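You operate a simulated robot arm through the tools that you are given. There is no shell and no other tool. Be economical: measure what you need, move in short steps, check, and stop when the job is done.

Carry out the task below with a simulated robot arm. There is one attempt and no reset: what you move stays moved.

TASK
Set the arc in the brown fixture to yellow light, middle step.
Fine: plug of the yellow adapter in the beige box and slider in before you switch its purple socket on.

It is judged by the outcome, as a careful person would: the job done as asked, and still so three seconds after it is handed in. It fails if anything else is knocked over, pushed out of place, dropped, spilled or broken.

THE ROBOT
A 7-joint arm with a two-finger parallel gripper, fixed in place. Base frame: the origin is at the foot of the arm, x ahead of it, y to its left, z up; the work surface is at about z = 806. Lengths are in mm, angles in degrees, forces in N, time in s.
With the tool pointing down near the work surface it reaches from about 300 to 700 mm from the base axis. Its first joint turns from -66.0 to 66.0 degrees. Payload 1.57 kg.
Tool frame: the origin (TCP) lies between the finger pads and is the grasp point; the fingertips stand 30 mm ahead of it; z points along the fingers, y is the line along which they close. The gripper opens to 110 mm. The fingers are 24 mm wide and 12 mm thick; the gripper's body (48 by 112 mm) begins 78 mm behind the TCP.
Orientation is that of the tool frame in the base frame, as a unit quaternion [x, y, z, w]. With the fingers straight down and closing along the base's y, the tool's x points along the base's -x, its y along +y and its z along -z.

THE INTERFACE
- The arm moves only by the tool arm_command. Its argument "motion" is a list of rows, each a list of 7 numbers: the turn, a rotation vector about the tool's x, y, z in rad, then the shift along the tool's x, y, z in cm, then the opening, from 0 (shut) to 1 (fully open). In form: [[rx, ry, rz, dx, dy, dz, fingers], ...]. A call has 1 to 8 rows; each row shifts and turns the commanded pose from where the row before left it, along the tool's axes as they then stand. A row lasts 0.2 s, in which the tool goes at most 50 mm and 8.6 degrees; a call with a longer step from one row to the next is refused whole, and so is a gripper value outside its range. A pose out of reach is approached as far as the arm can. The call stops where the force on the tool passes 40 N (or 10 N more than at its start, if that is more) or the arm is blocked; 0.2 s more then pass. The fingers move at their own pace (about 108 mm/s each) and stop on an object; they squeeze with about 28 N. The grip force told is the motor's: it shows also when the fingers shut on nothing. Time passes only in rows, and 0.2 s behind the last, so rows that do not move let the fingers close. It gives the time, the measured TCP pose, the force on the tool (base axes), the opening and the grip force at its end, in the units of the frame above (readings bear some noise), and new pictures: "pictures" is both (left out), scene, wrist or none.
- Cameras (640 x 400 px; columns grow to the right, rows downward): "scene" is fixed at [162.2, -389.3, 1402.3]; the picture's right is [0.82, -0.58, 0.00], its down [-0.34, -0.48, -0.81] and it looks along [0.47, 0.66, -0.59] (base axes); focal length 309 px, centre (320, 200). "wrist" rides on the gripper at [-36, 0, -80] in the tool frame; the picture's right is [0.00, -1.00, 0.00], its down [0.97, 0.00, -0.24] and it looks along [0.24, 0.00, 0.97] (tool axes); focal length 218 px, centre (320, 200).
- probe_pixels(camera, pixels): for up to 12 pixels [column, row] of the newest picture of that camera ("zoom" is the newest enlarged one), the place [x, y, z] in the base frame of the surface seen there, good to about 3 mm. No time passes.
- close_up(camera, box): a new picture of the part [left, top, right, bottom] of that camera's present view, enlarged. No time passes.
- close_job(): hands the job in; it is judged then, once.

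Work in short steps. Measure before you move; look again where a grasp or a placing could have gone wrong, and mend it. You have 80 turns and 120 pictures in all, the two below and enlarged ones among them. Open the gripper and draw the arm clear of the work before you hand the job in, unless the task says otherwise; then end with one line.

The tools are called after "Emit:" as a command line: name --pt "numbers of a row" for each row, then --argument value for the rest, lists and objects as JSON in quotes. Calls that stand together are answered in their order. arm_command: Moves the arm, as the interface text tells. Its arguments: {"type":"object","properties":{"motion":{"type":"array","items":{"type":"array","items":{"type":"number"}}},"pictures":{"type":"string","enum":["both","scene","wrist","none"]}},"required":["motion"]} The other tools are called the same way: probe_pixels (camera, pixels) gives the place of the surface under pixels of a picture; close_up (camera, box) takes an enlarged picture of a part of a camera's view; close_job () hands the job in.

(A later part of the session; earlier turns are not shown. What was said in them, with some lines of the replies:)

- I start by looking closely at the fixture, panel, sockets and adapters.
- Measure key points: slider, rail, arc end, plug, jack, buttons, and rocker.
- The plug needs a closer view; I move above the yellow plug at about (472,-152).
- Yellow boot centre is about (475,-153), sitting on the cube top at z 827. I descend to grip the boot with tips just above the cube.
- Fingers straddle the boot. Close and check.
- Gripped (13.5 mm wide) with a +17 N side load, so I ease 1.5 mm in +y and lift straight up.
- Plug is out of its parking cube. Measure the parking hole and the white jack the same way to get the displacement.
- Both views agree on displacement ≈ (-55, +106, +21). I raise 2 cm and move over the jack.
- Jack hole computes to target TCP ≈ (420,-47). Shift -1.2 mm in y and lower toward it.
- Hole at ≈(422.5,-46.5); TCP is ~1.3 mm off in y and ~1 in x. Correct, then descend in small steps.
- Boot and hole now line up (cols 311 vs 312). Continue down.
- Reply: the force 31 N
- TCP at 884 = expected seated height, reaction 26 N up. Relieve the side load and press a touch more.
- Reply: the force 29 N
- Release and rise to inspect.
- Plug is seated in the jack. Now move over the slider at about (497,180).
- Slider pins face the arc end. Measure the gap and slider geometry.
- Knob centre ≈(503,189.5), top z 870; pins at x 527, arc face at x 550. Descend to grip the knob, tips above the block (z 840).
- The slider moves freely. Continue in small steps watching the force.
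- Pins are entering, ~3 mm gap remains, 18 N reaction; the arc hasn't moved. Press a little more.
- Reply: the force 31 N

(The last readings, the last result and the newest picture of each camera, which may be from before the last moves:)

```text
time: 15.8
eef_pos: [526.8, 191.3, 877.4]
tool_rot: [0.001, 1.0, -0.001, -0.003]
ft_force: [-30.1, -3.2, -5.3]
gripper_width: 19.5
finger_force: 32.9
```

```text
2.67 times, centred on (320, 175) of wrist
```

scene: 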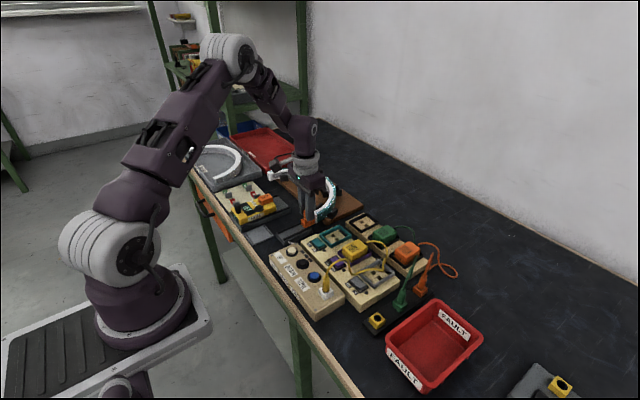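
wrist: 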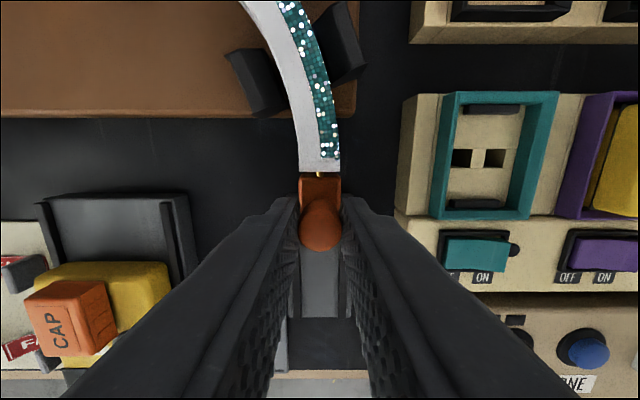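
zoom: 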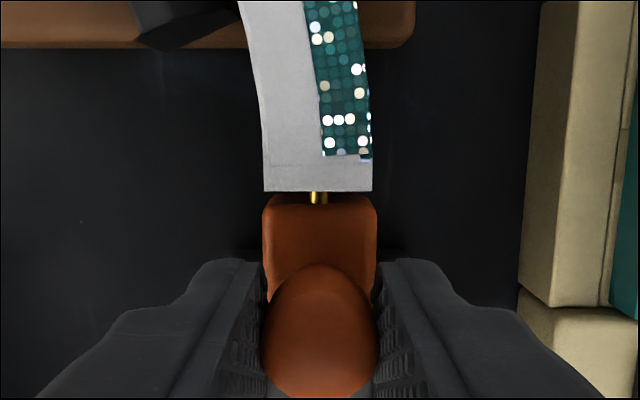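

The block no longer moves (knob slips in grip) — it's at its end stop with the pins in the arc. Unload, release and rise to inspect.

Emit:
arm_command --pt "0 0 0 0.25 0 0 0" --pt "0 0 0 0 0 0 0.4" --pt "0 0 0 0 0 0 0.4" --pt "0 0 0 0 0 -4 0.4" --pt "0 0 0 1 -1 -4 0.4"

Emit:
close_up --camera "wrist" --box '[240, 60, 400, 210]'

Emit:
close_up --camera "scene" --box '[270, 195, 350, 245]'

```text
time: 17.0
eef_pos: [516.1, 179.4, 956.0]
tool_rot: [0.0, 1.0, -0.001, 0.0]
ft_force: [-0.1, 0.2, 0.1]
gripper_width: 44.0
finger_force: 0.0
```

scene: 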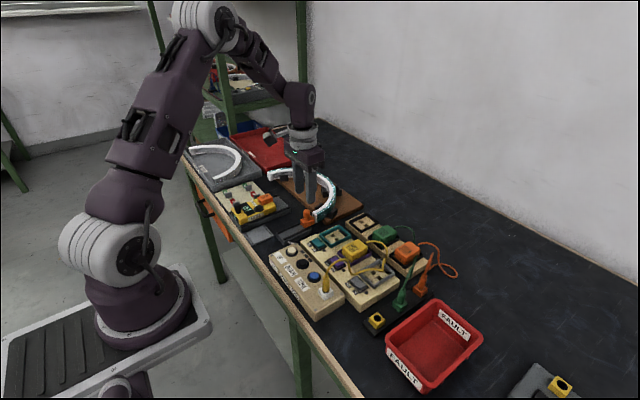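
wrist: 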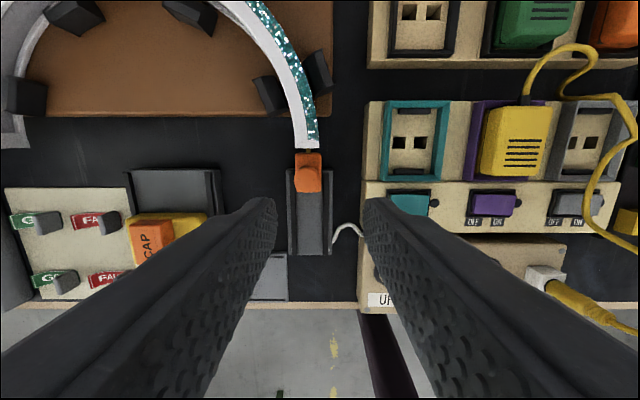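

```text
2.67 times, centred on (320, 135) of wrist
```

zoom: 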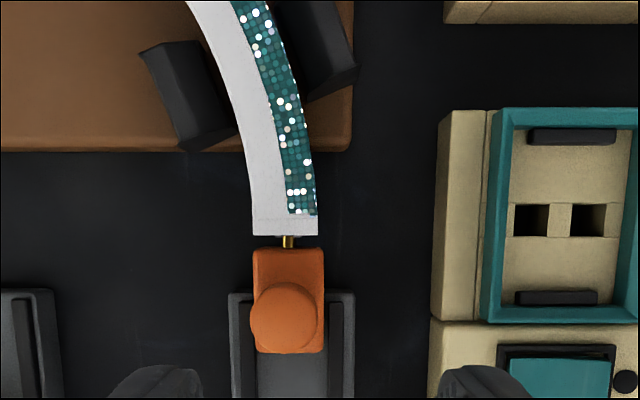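

```text
8.00 times, centred on (310, 220) of scene
```

zoom: 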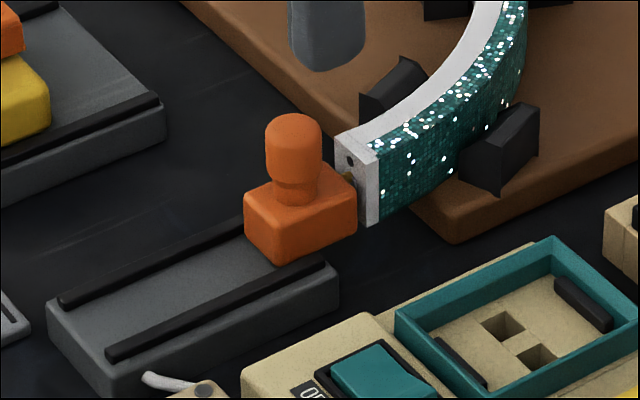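

Emit:
close_up --camera "scene" --box '[300, 205, 332, 229]'

Emit:
probe_pixels --camera "wrist" --pixels '[[308, 155], [308, 149], [308, 145], [308, 160], [308, 178]]'

Emit:
close_up --camera "scene" --box '[260, 235, 388, 315]'

```text
16.00 times, centred on (316, 217) of scene
```

zoom: 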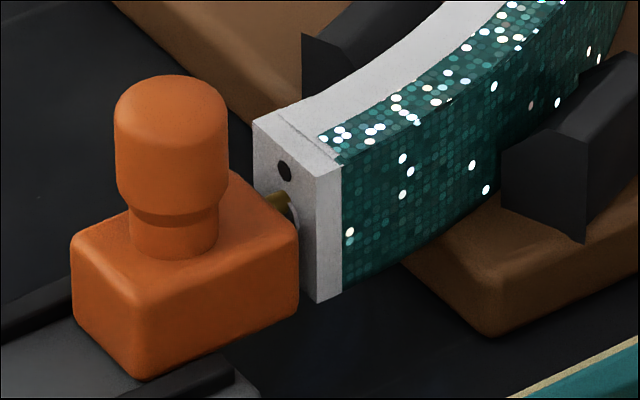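

```text
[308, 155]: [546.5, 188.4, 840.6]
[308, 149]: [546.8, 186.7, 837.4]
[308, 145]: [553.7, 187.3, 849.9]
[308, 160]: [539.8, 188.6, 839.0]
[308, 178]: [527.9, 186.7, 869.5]
```

```text
5.00 times, centred on (324, 275) of scene
```

zoom: 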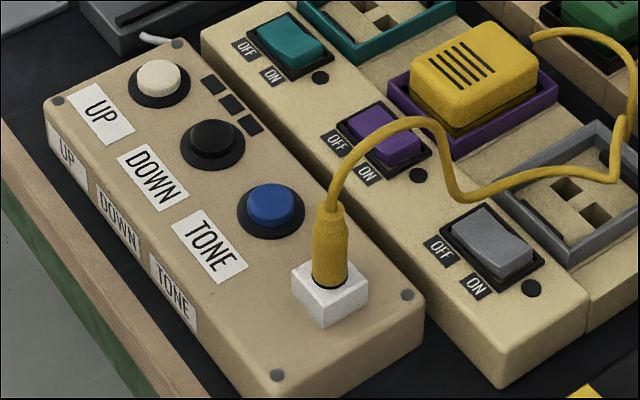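

The pin touches the arc's contact pad: slider is in. Now go above the purple switch, fingers shut, at about (495,0).

Emit:
arm_command --pt "0 0 0 0.4 -4.5 0 0" --pt "0 0 0 0.4 -4.5 0 0" --pt "0 0 0 0.5 -4.5 0 0" --pt "0 0 0 0.5 -4.5 0 0" --pt "0 0 0 0 0 0 0"

Emit:
close_up --camera "wrist" --box '[240, 120, 400, 220]'

```text
time: 18.2
eef_pos: [498.7, -0.2, 956.7]
tool_rot: [0.0, 1.0, 0.0, 0.0]
ft_force: [-0.7, -0.6, 0.5]
gripper_width: 0.2
finger_force: 21.3
```

scene: 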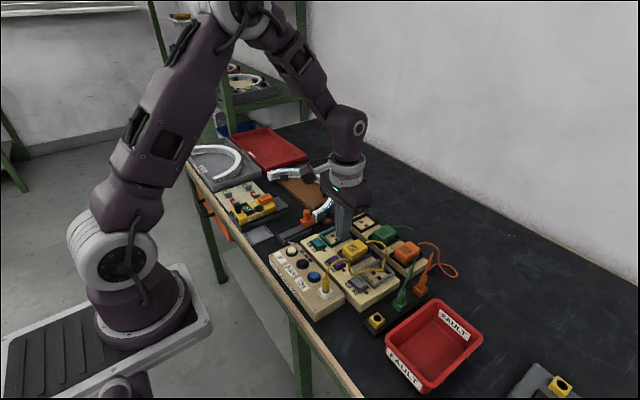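
wrist: 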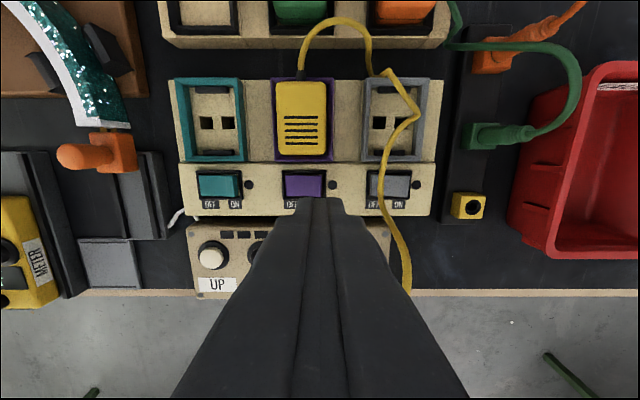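

```text
4.00 times, centred on (320, 170) of wrist
```

zoom: 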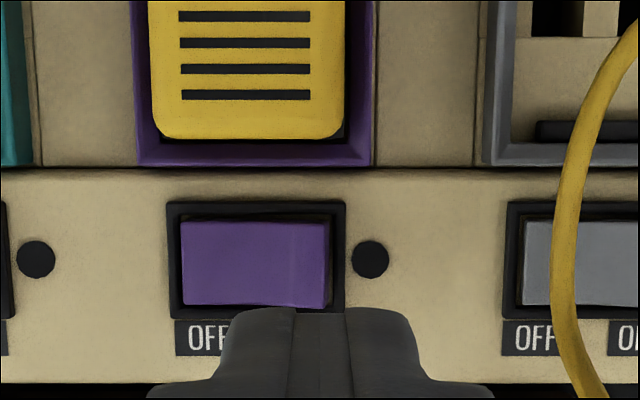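

Emit:
probe_pixels --camera "zoom" --pixels '[[190, 260], [220, 260], [250, 260], [280, 260], [305, 260], [320, 260], [338, 260], [172, 260], [300, 225], [300, 300], [370, 260], [270, 180]]'

Emit:
close_up --camera "scene" --box '[310, 240, 374, 280]'

```text
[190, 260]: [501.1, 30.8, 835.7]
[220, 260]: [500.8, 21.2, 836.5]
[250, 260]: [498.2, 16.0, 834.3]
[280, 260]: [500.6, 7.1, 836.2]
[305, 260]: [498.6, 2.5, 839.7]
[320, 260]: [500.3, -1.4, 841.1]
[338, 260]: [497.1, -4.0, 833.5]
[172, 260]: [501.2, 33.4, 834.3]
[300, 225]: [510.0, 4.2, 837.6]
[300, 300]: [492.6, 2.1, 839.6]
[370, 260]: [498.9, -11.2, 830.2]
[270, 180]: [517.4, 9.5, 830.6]
```

```text
10.00 times, centred on (342, 260) of scene
```

zoom: 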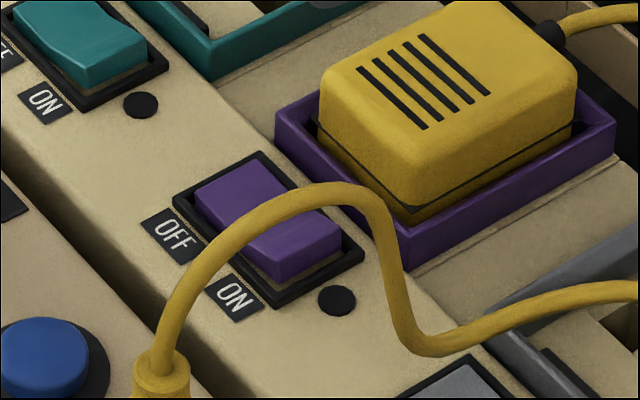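

The ON end (y≈-2, z 841) is raised; so it's off. I press there with shut fingers at (500, 1), tips down to ~834.

Emit:
arm_command --pt "0 0 0 -0.1 0.1 4 0" --pt "0 0 0 0 0 3.5 0" --pt "0 0 0 0 0 0.8 0" --pt "0 0 0 0 0 0.5 0" --pt "0 0 0 0 0 0.4 0" --pt "0 0 0 0 0 0.2 0" --pictures "scene"

Emit:
close_up --camera "scene" --box '[290, 220, 386, 290]'

```text
time: 19.5
eef_pos: [498.3, 1.3, 867.4]
tool_rot: [0.001, 1.0, 0.0, 0.001]
ft_force: [-5.3, 0.2, 15.0]
gripper_width: 0.0
finger_force: 21.2
stopped in row 6: the force on the tool passed its limit (the readings are from after the stop); the commanded pose is now the measured one
```

scene: 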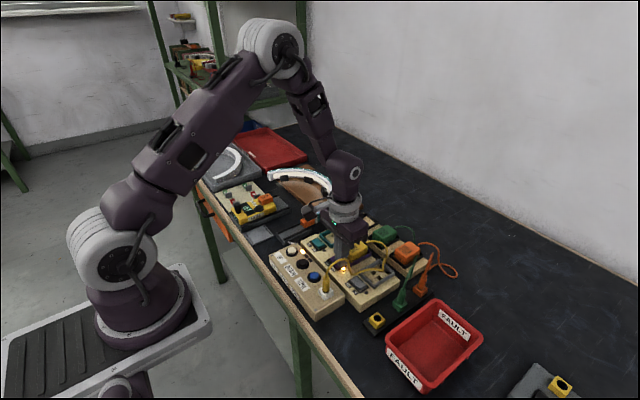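

```text
5.71 times, centred on (338, 255) of scene
```

zoom: 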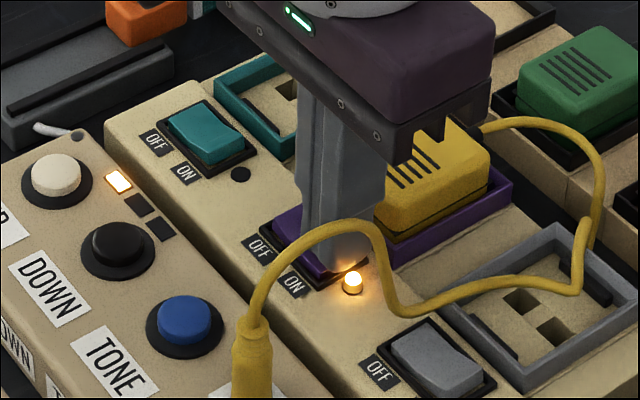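

Purple lamp is lit, and one panel LED is on. Rise and look at the arc.

Emit:
arm_command --pt "0 0 0 0 0 -3 0" --pt "0 0 0 0 0 -5 0" --pt "0 0 0 3 2 -2 0" --pt "0 0 0 4 0 0 0"

Emit:
close_up --camera "scene" --box '[250, 150, 410, 300]'

Emit:
close_up --camera "wrist" --box '[180, 80, 420, 230]'

```text
time: 20.5
eef_pos: [430.2, 23.0, 967.8]
tool_rot: [0.001, 1.0, -0.001, 0.001]
ft_force: [0.0, -0.9, -0.4]
gripper_width: 0.1
finger_force: 21.4
```

scene: 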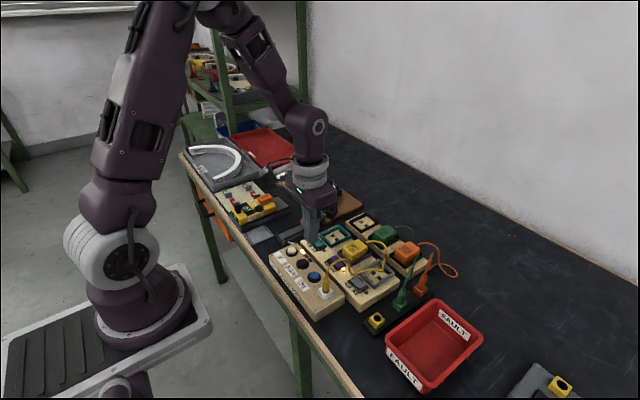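
wrist: 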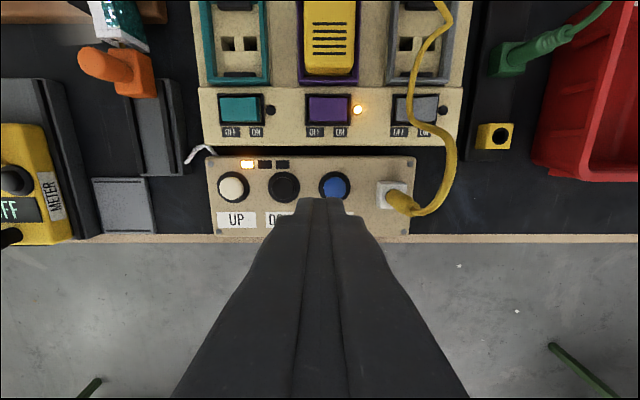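

```text
2.67 times, centred on (330, 225) of scene
```

zoom: 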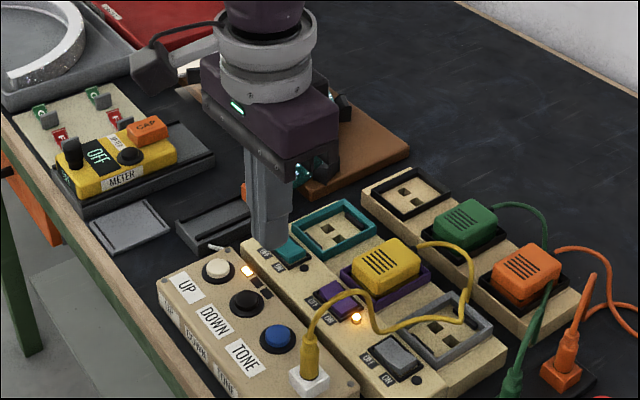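

```text
2.67 times, centred on (300, 155) of wrist
```

zoom: 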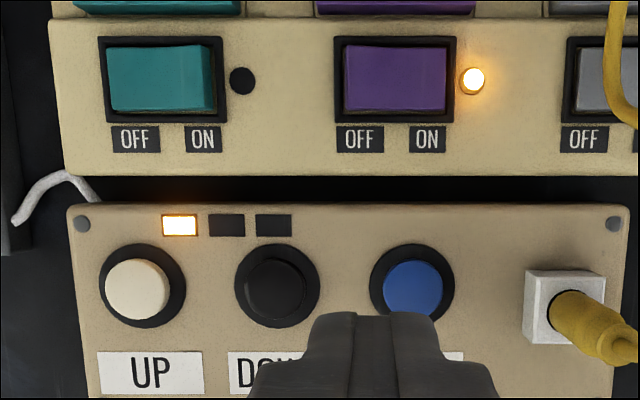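

LED 1 of 3 lit, so one UP press is needed for the middle step. Get button centres.

Emit:
probe_pixels --camera "zoom" --pixels '[[137, 290], [118, 290], [157, 290], [137, 268], [137, 312], [110, 265], [412, 288], [412, 268], [395, 288], [435, 288], [380, 260], [225, 330]]'

```text
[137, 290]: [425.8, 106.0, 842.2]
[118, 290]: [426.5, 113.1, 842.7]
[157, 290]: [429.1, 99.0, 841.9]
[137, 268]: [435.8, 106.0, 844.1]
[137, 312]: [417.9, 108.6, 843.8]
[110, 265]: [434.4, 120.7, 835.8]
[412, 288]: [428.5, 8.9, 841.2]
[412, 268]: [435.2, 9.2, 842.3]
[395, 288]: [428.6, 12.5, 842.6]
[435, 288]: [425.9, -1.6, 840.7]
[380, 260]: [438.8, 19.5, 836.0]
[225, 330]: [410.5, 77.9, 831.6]
```

Emit:
arm_command --pt "0 0 0 0.2 4.2 0 0" --pt "0 0 0 0.1 4.1 2 0" --pt "0 0 0 0 0 4 0" --pt "0 0 0 0 0 2.5 0" --pt "0 0 0 0 0 0 0"

Emit:
close_up --camera "scene" --box '[250, 150, 410, 300]'

```text
time: 21.7
eef_pos: [427.1, 106.8, 883.5]
tool_rot: [0.001, 1.0, 0.0, 0.001]
ft_force: [0.3, 0.7, 0.1]
gripper_width: 0.0
finger_force: 21.2
```

scene: 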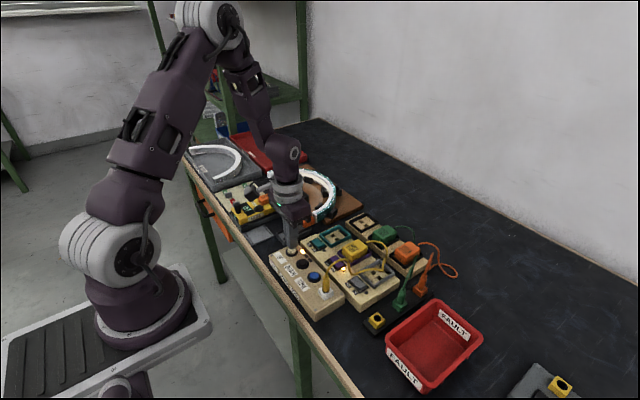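
wrist: 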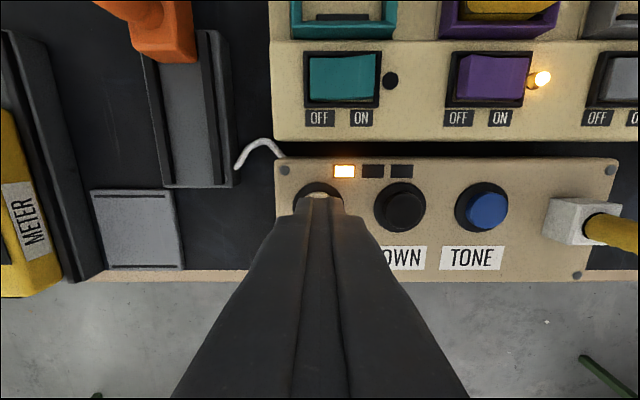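

```text
2.67 times, centred on (330, 225) of scene
```

zoom: 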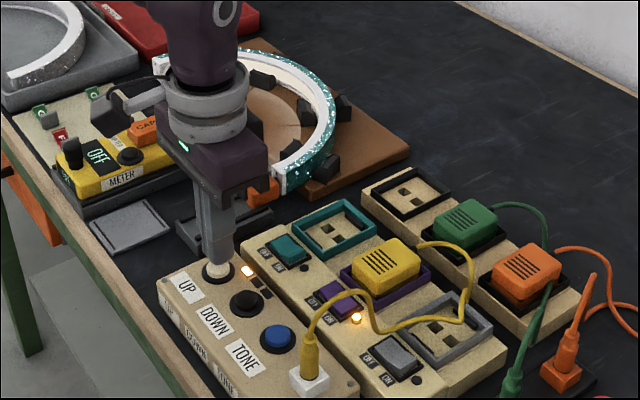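

The arc glows white (step 1). Press UP once.

Emit:
arm_command --pt "0 0 0 0 0 0.7 0" --pt "0 0 0 0 0 0.3 0" --pt "0 0 0 0 0 0.3 0" --pt "0 0 0 0 0 0.2 0"

Emit:
close_up --camera "scene" --box '[250, 150, 410, 300]'

```text
time: 22.7
eef_pos: [426.6, 105.2, 867.2]
tool_rot: [0.0, 1.0, 0.0, 0.0]
ft_force: [-3.6, 5.2, 10.8]
gripper_width: 0.0
finger_force: 21.8
```

scene: 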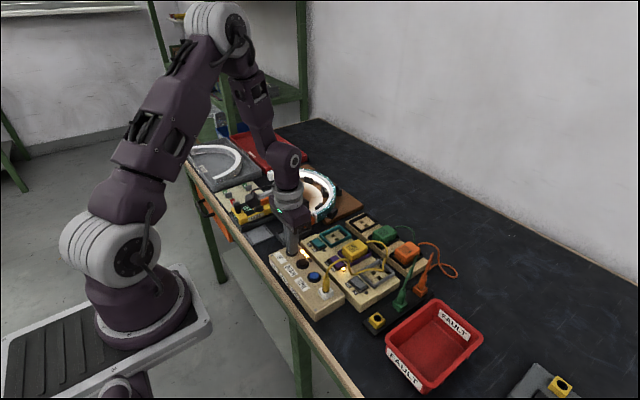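
wrist: 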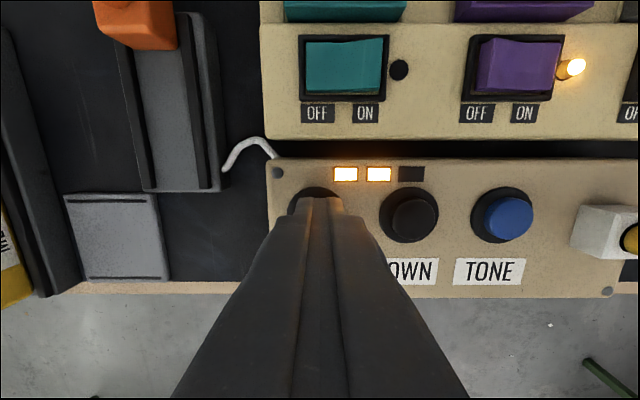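

```text
2.67 times, centred on (330, 225) of scene
```

zoom: 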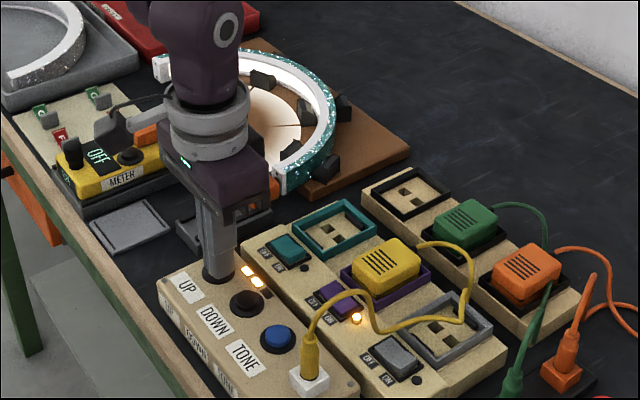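

Two LEDs lit: middle step. Rise and go over TONE.

Emit:
arm_command --pt "0 0 0 0 0 -2 0" --pt "0 0 0 0 0 -4 0" --pt "0 0 0 0 -4 -1 0" --pt "0 0 0 0 -4 0 0" --pt "0 0 0 -0.1 -1.9 0 0" --pt "0 0 0 0 0 0 0"

Emit:
close_up --camera "scene" --box '[250, 150, 410, 300]'

Emit:
probe_pixels --camera "scene" --pixels '[[325, 270], [328, 265], [334, 262], [340, 261], [346, 262]]'

```text
time: 24.1
eef_pos: [427.9, 5.2, 937.2]
tool_rot: [0.0, 1.0, 0.0, 0.001]
ft_force: [0.9, 0.0, -0.3]
gripper_width: 0.0
finger_force: 21.6
```

scene: 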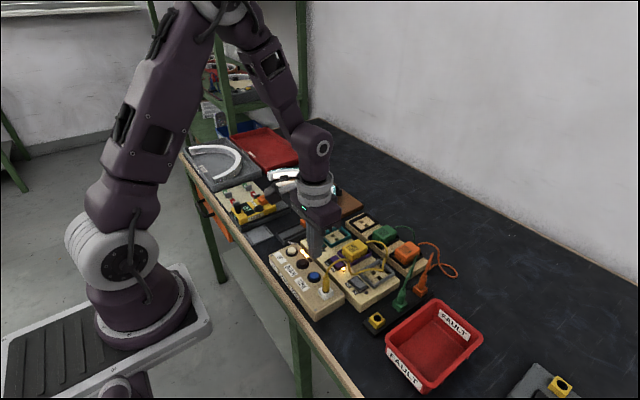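
wrist: 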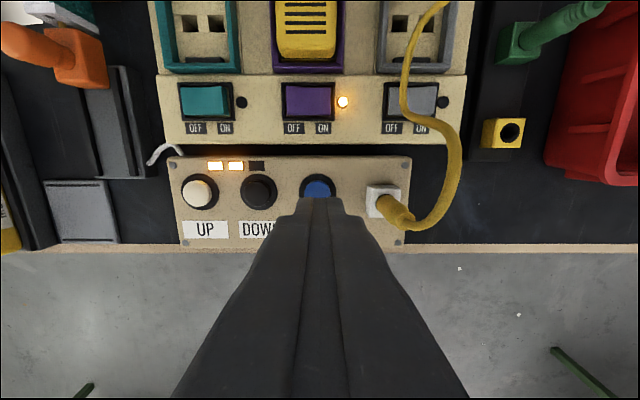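

```text
2.67 times, centred on (330, 225) of scene
```

zoom: 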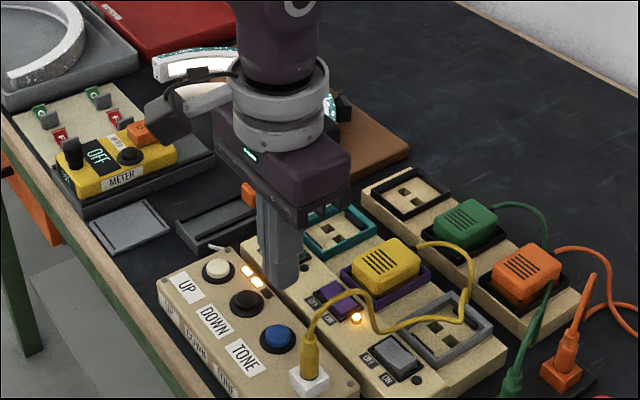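

```text
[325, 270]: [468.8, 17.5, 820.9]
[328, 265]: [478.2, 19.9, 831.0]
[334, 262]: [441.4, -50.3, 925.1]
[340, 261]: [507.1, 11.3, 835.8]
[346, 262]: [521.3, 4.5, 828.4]
```

Cable peak ~925 stays below the gripper body (945). Press TONE once.

Emit:
arm_command --pt "0 0 0 0 0 4 0" --pt "0 0 0 0 0 1.8 0" --pt "0 0 0 0 0 0.5 0" --pt "0 0 0 0 0 0.4 0" --pt "0 0 0 0 0 0.3 0"

Emit:
close_up --camera "scene" --box '[250, 150, 410, 300]'

```text
time: 25.3
eef_pos: [427.7, 5.2, 867.6]
tool_rot: [0.0, 1.0, -0.001, 0.0]
ft_force: [-1.5, 3.7, 10.7]
gripper_width: 0.0
finger_force: 21.7
```

scene: 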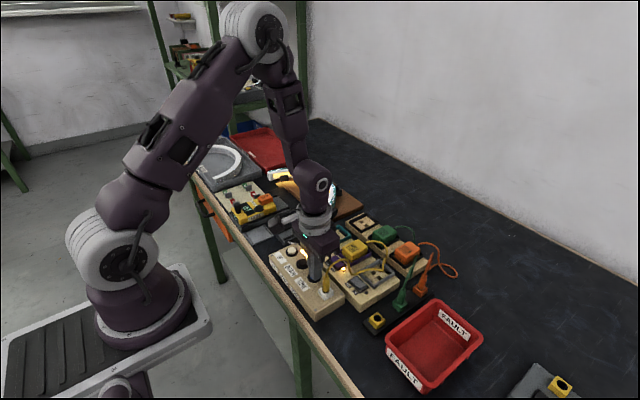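
wrist: 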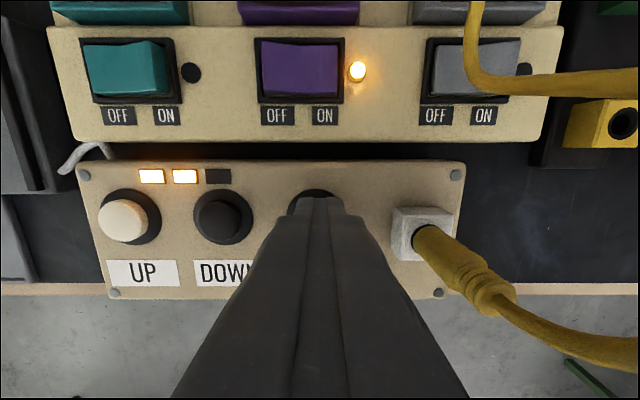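

```text
2.67 times, centred on (330, 225) of scene
```

zoom: 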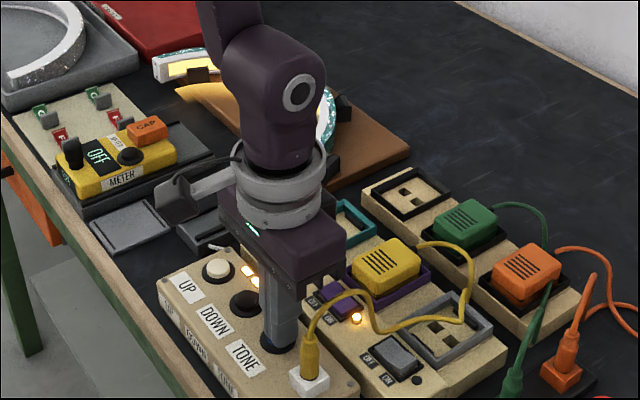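

The light turned yellow. Rise and draw clear, opening the gripper, to check the arc's color properly.

Emit:
arm_command --pt "0 0 0 0 0 -3 0" --pt "0 0 0 0 0 -5 0" --pt "0 0 0 0 0 -5 0" --pt "0 0 0 1 -4 -5 0.3" --pt "0 0 0 1 -4.5 -1 0.5" --pt "0 0 0 1 -4.5 0 0.5" --pt "0 0 0 0 -4.5 0 0.5"

Emit:
close_up --camera "scene" --box '[250, 150, 410, 300]'

Emit:
close_up --camera "scene" --box '[240, 150, 368, 230]'

```text
refused: row 4 steps farther than a row can; nothing moved
```

```text
2.67 times, centred on (330, 225) of scene
```

zoom: 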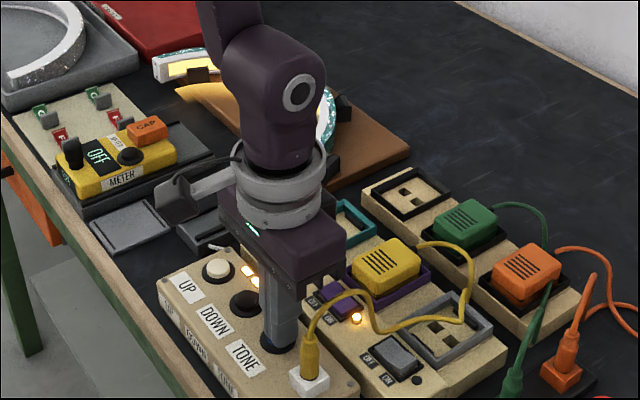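

```text
5.00 times, centred on (304, 190) of scene
```

zoom: 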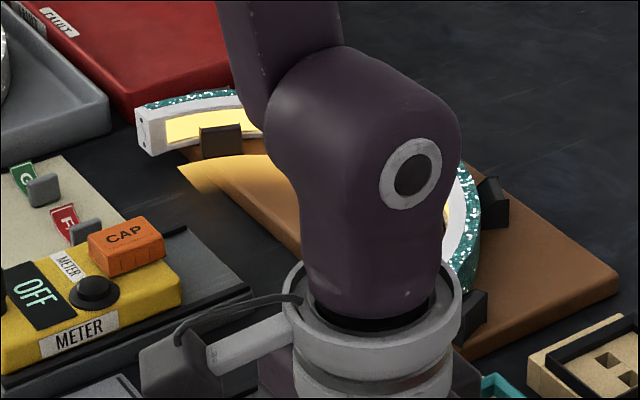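

A row was too long; split it.

Emit:
arm_command --pt "0 0 0 0 0 -3 0" --pt "0 0 0 0 0 -4.8 0" --pt "0 0 0 0 0 -4.8 0" --pt "0 0 0 0 0 -4.8 0" --pt "0 0 0 1 -4.5 0 0.5" --pt "0 0 0 1 -4.5 0 0.5" --pt "0 0 0 0 -4.5 0 0.5" --pt "0 0 0 0 -4 0 0.5"

Emit:
close_up --camera "scene" --box '[250, 150, 410, 300]'

Emit:
close_up --camera "scene" --box '[240, 150, 368, 230]'

```text
time: 27.1
eef_pos: [408.3, -171.0, 1041.3]
tool_rot: [0.001, 1.0, 0.001, 0.001]
ft_force: [-0.6, 1.0, -0.2]
gripper_width: 54.9
finger_force: 0.1
```

scene: 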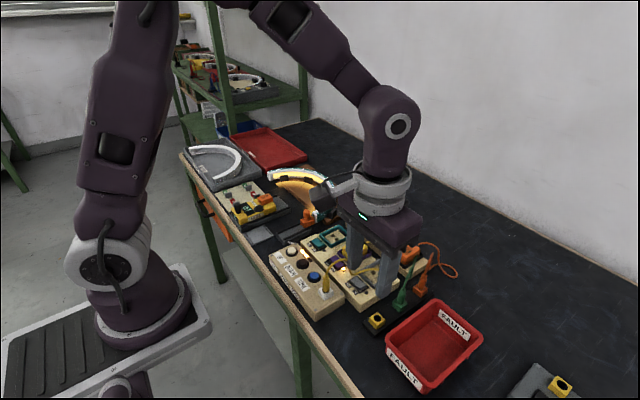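
wrist: 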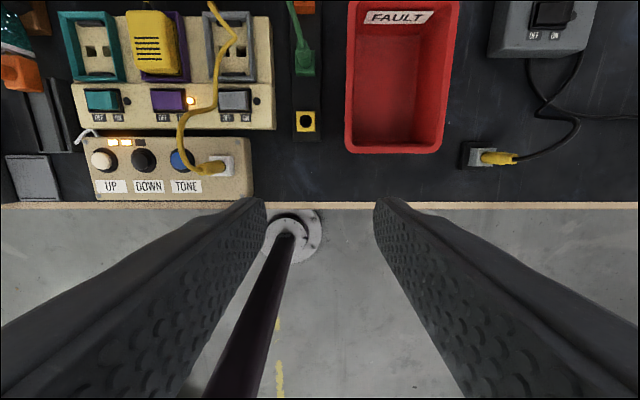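

```text
2.67 times, centred on (330, 225) of scene
```

zoom: 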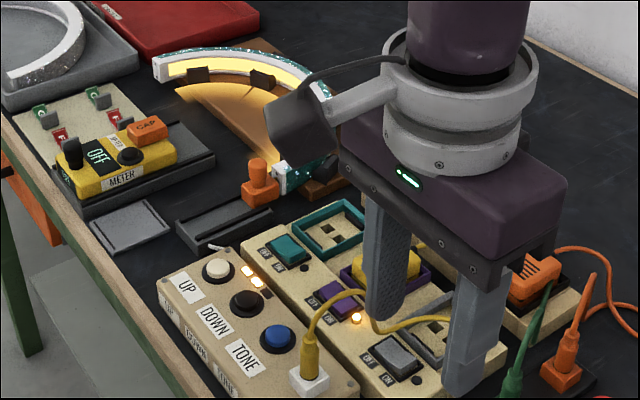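

```text
5.00 times, centred on (304, 190) of scene
```

zoom: 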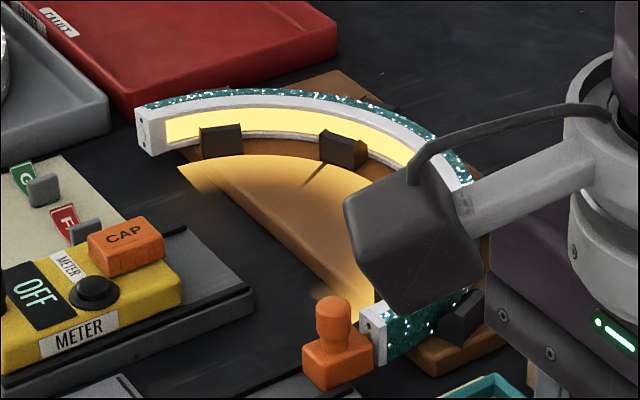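

The arc glows yellow, two of three LEDs are lit, the plug and slider are in, and the arm is clear. Handing in.

Emit:
close_job

```text
The job is handed in.
```

The arc in the brown fixture now shows yellow light at the middle step (two of three LEDs lit); the yellow adapter's plug and the slider went in before I switched the purple socket on.
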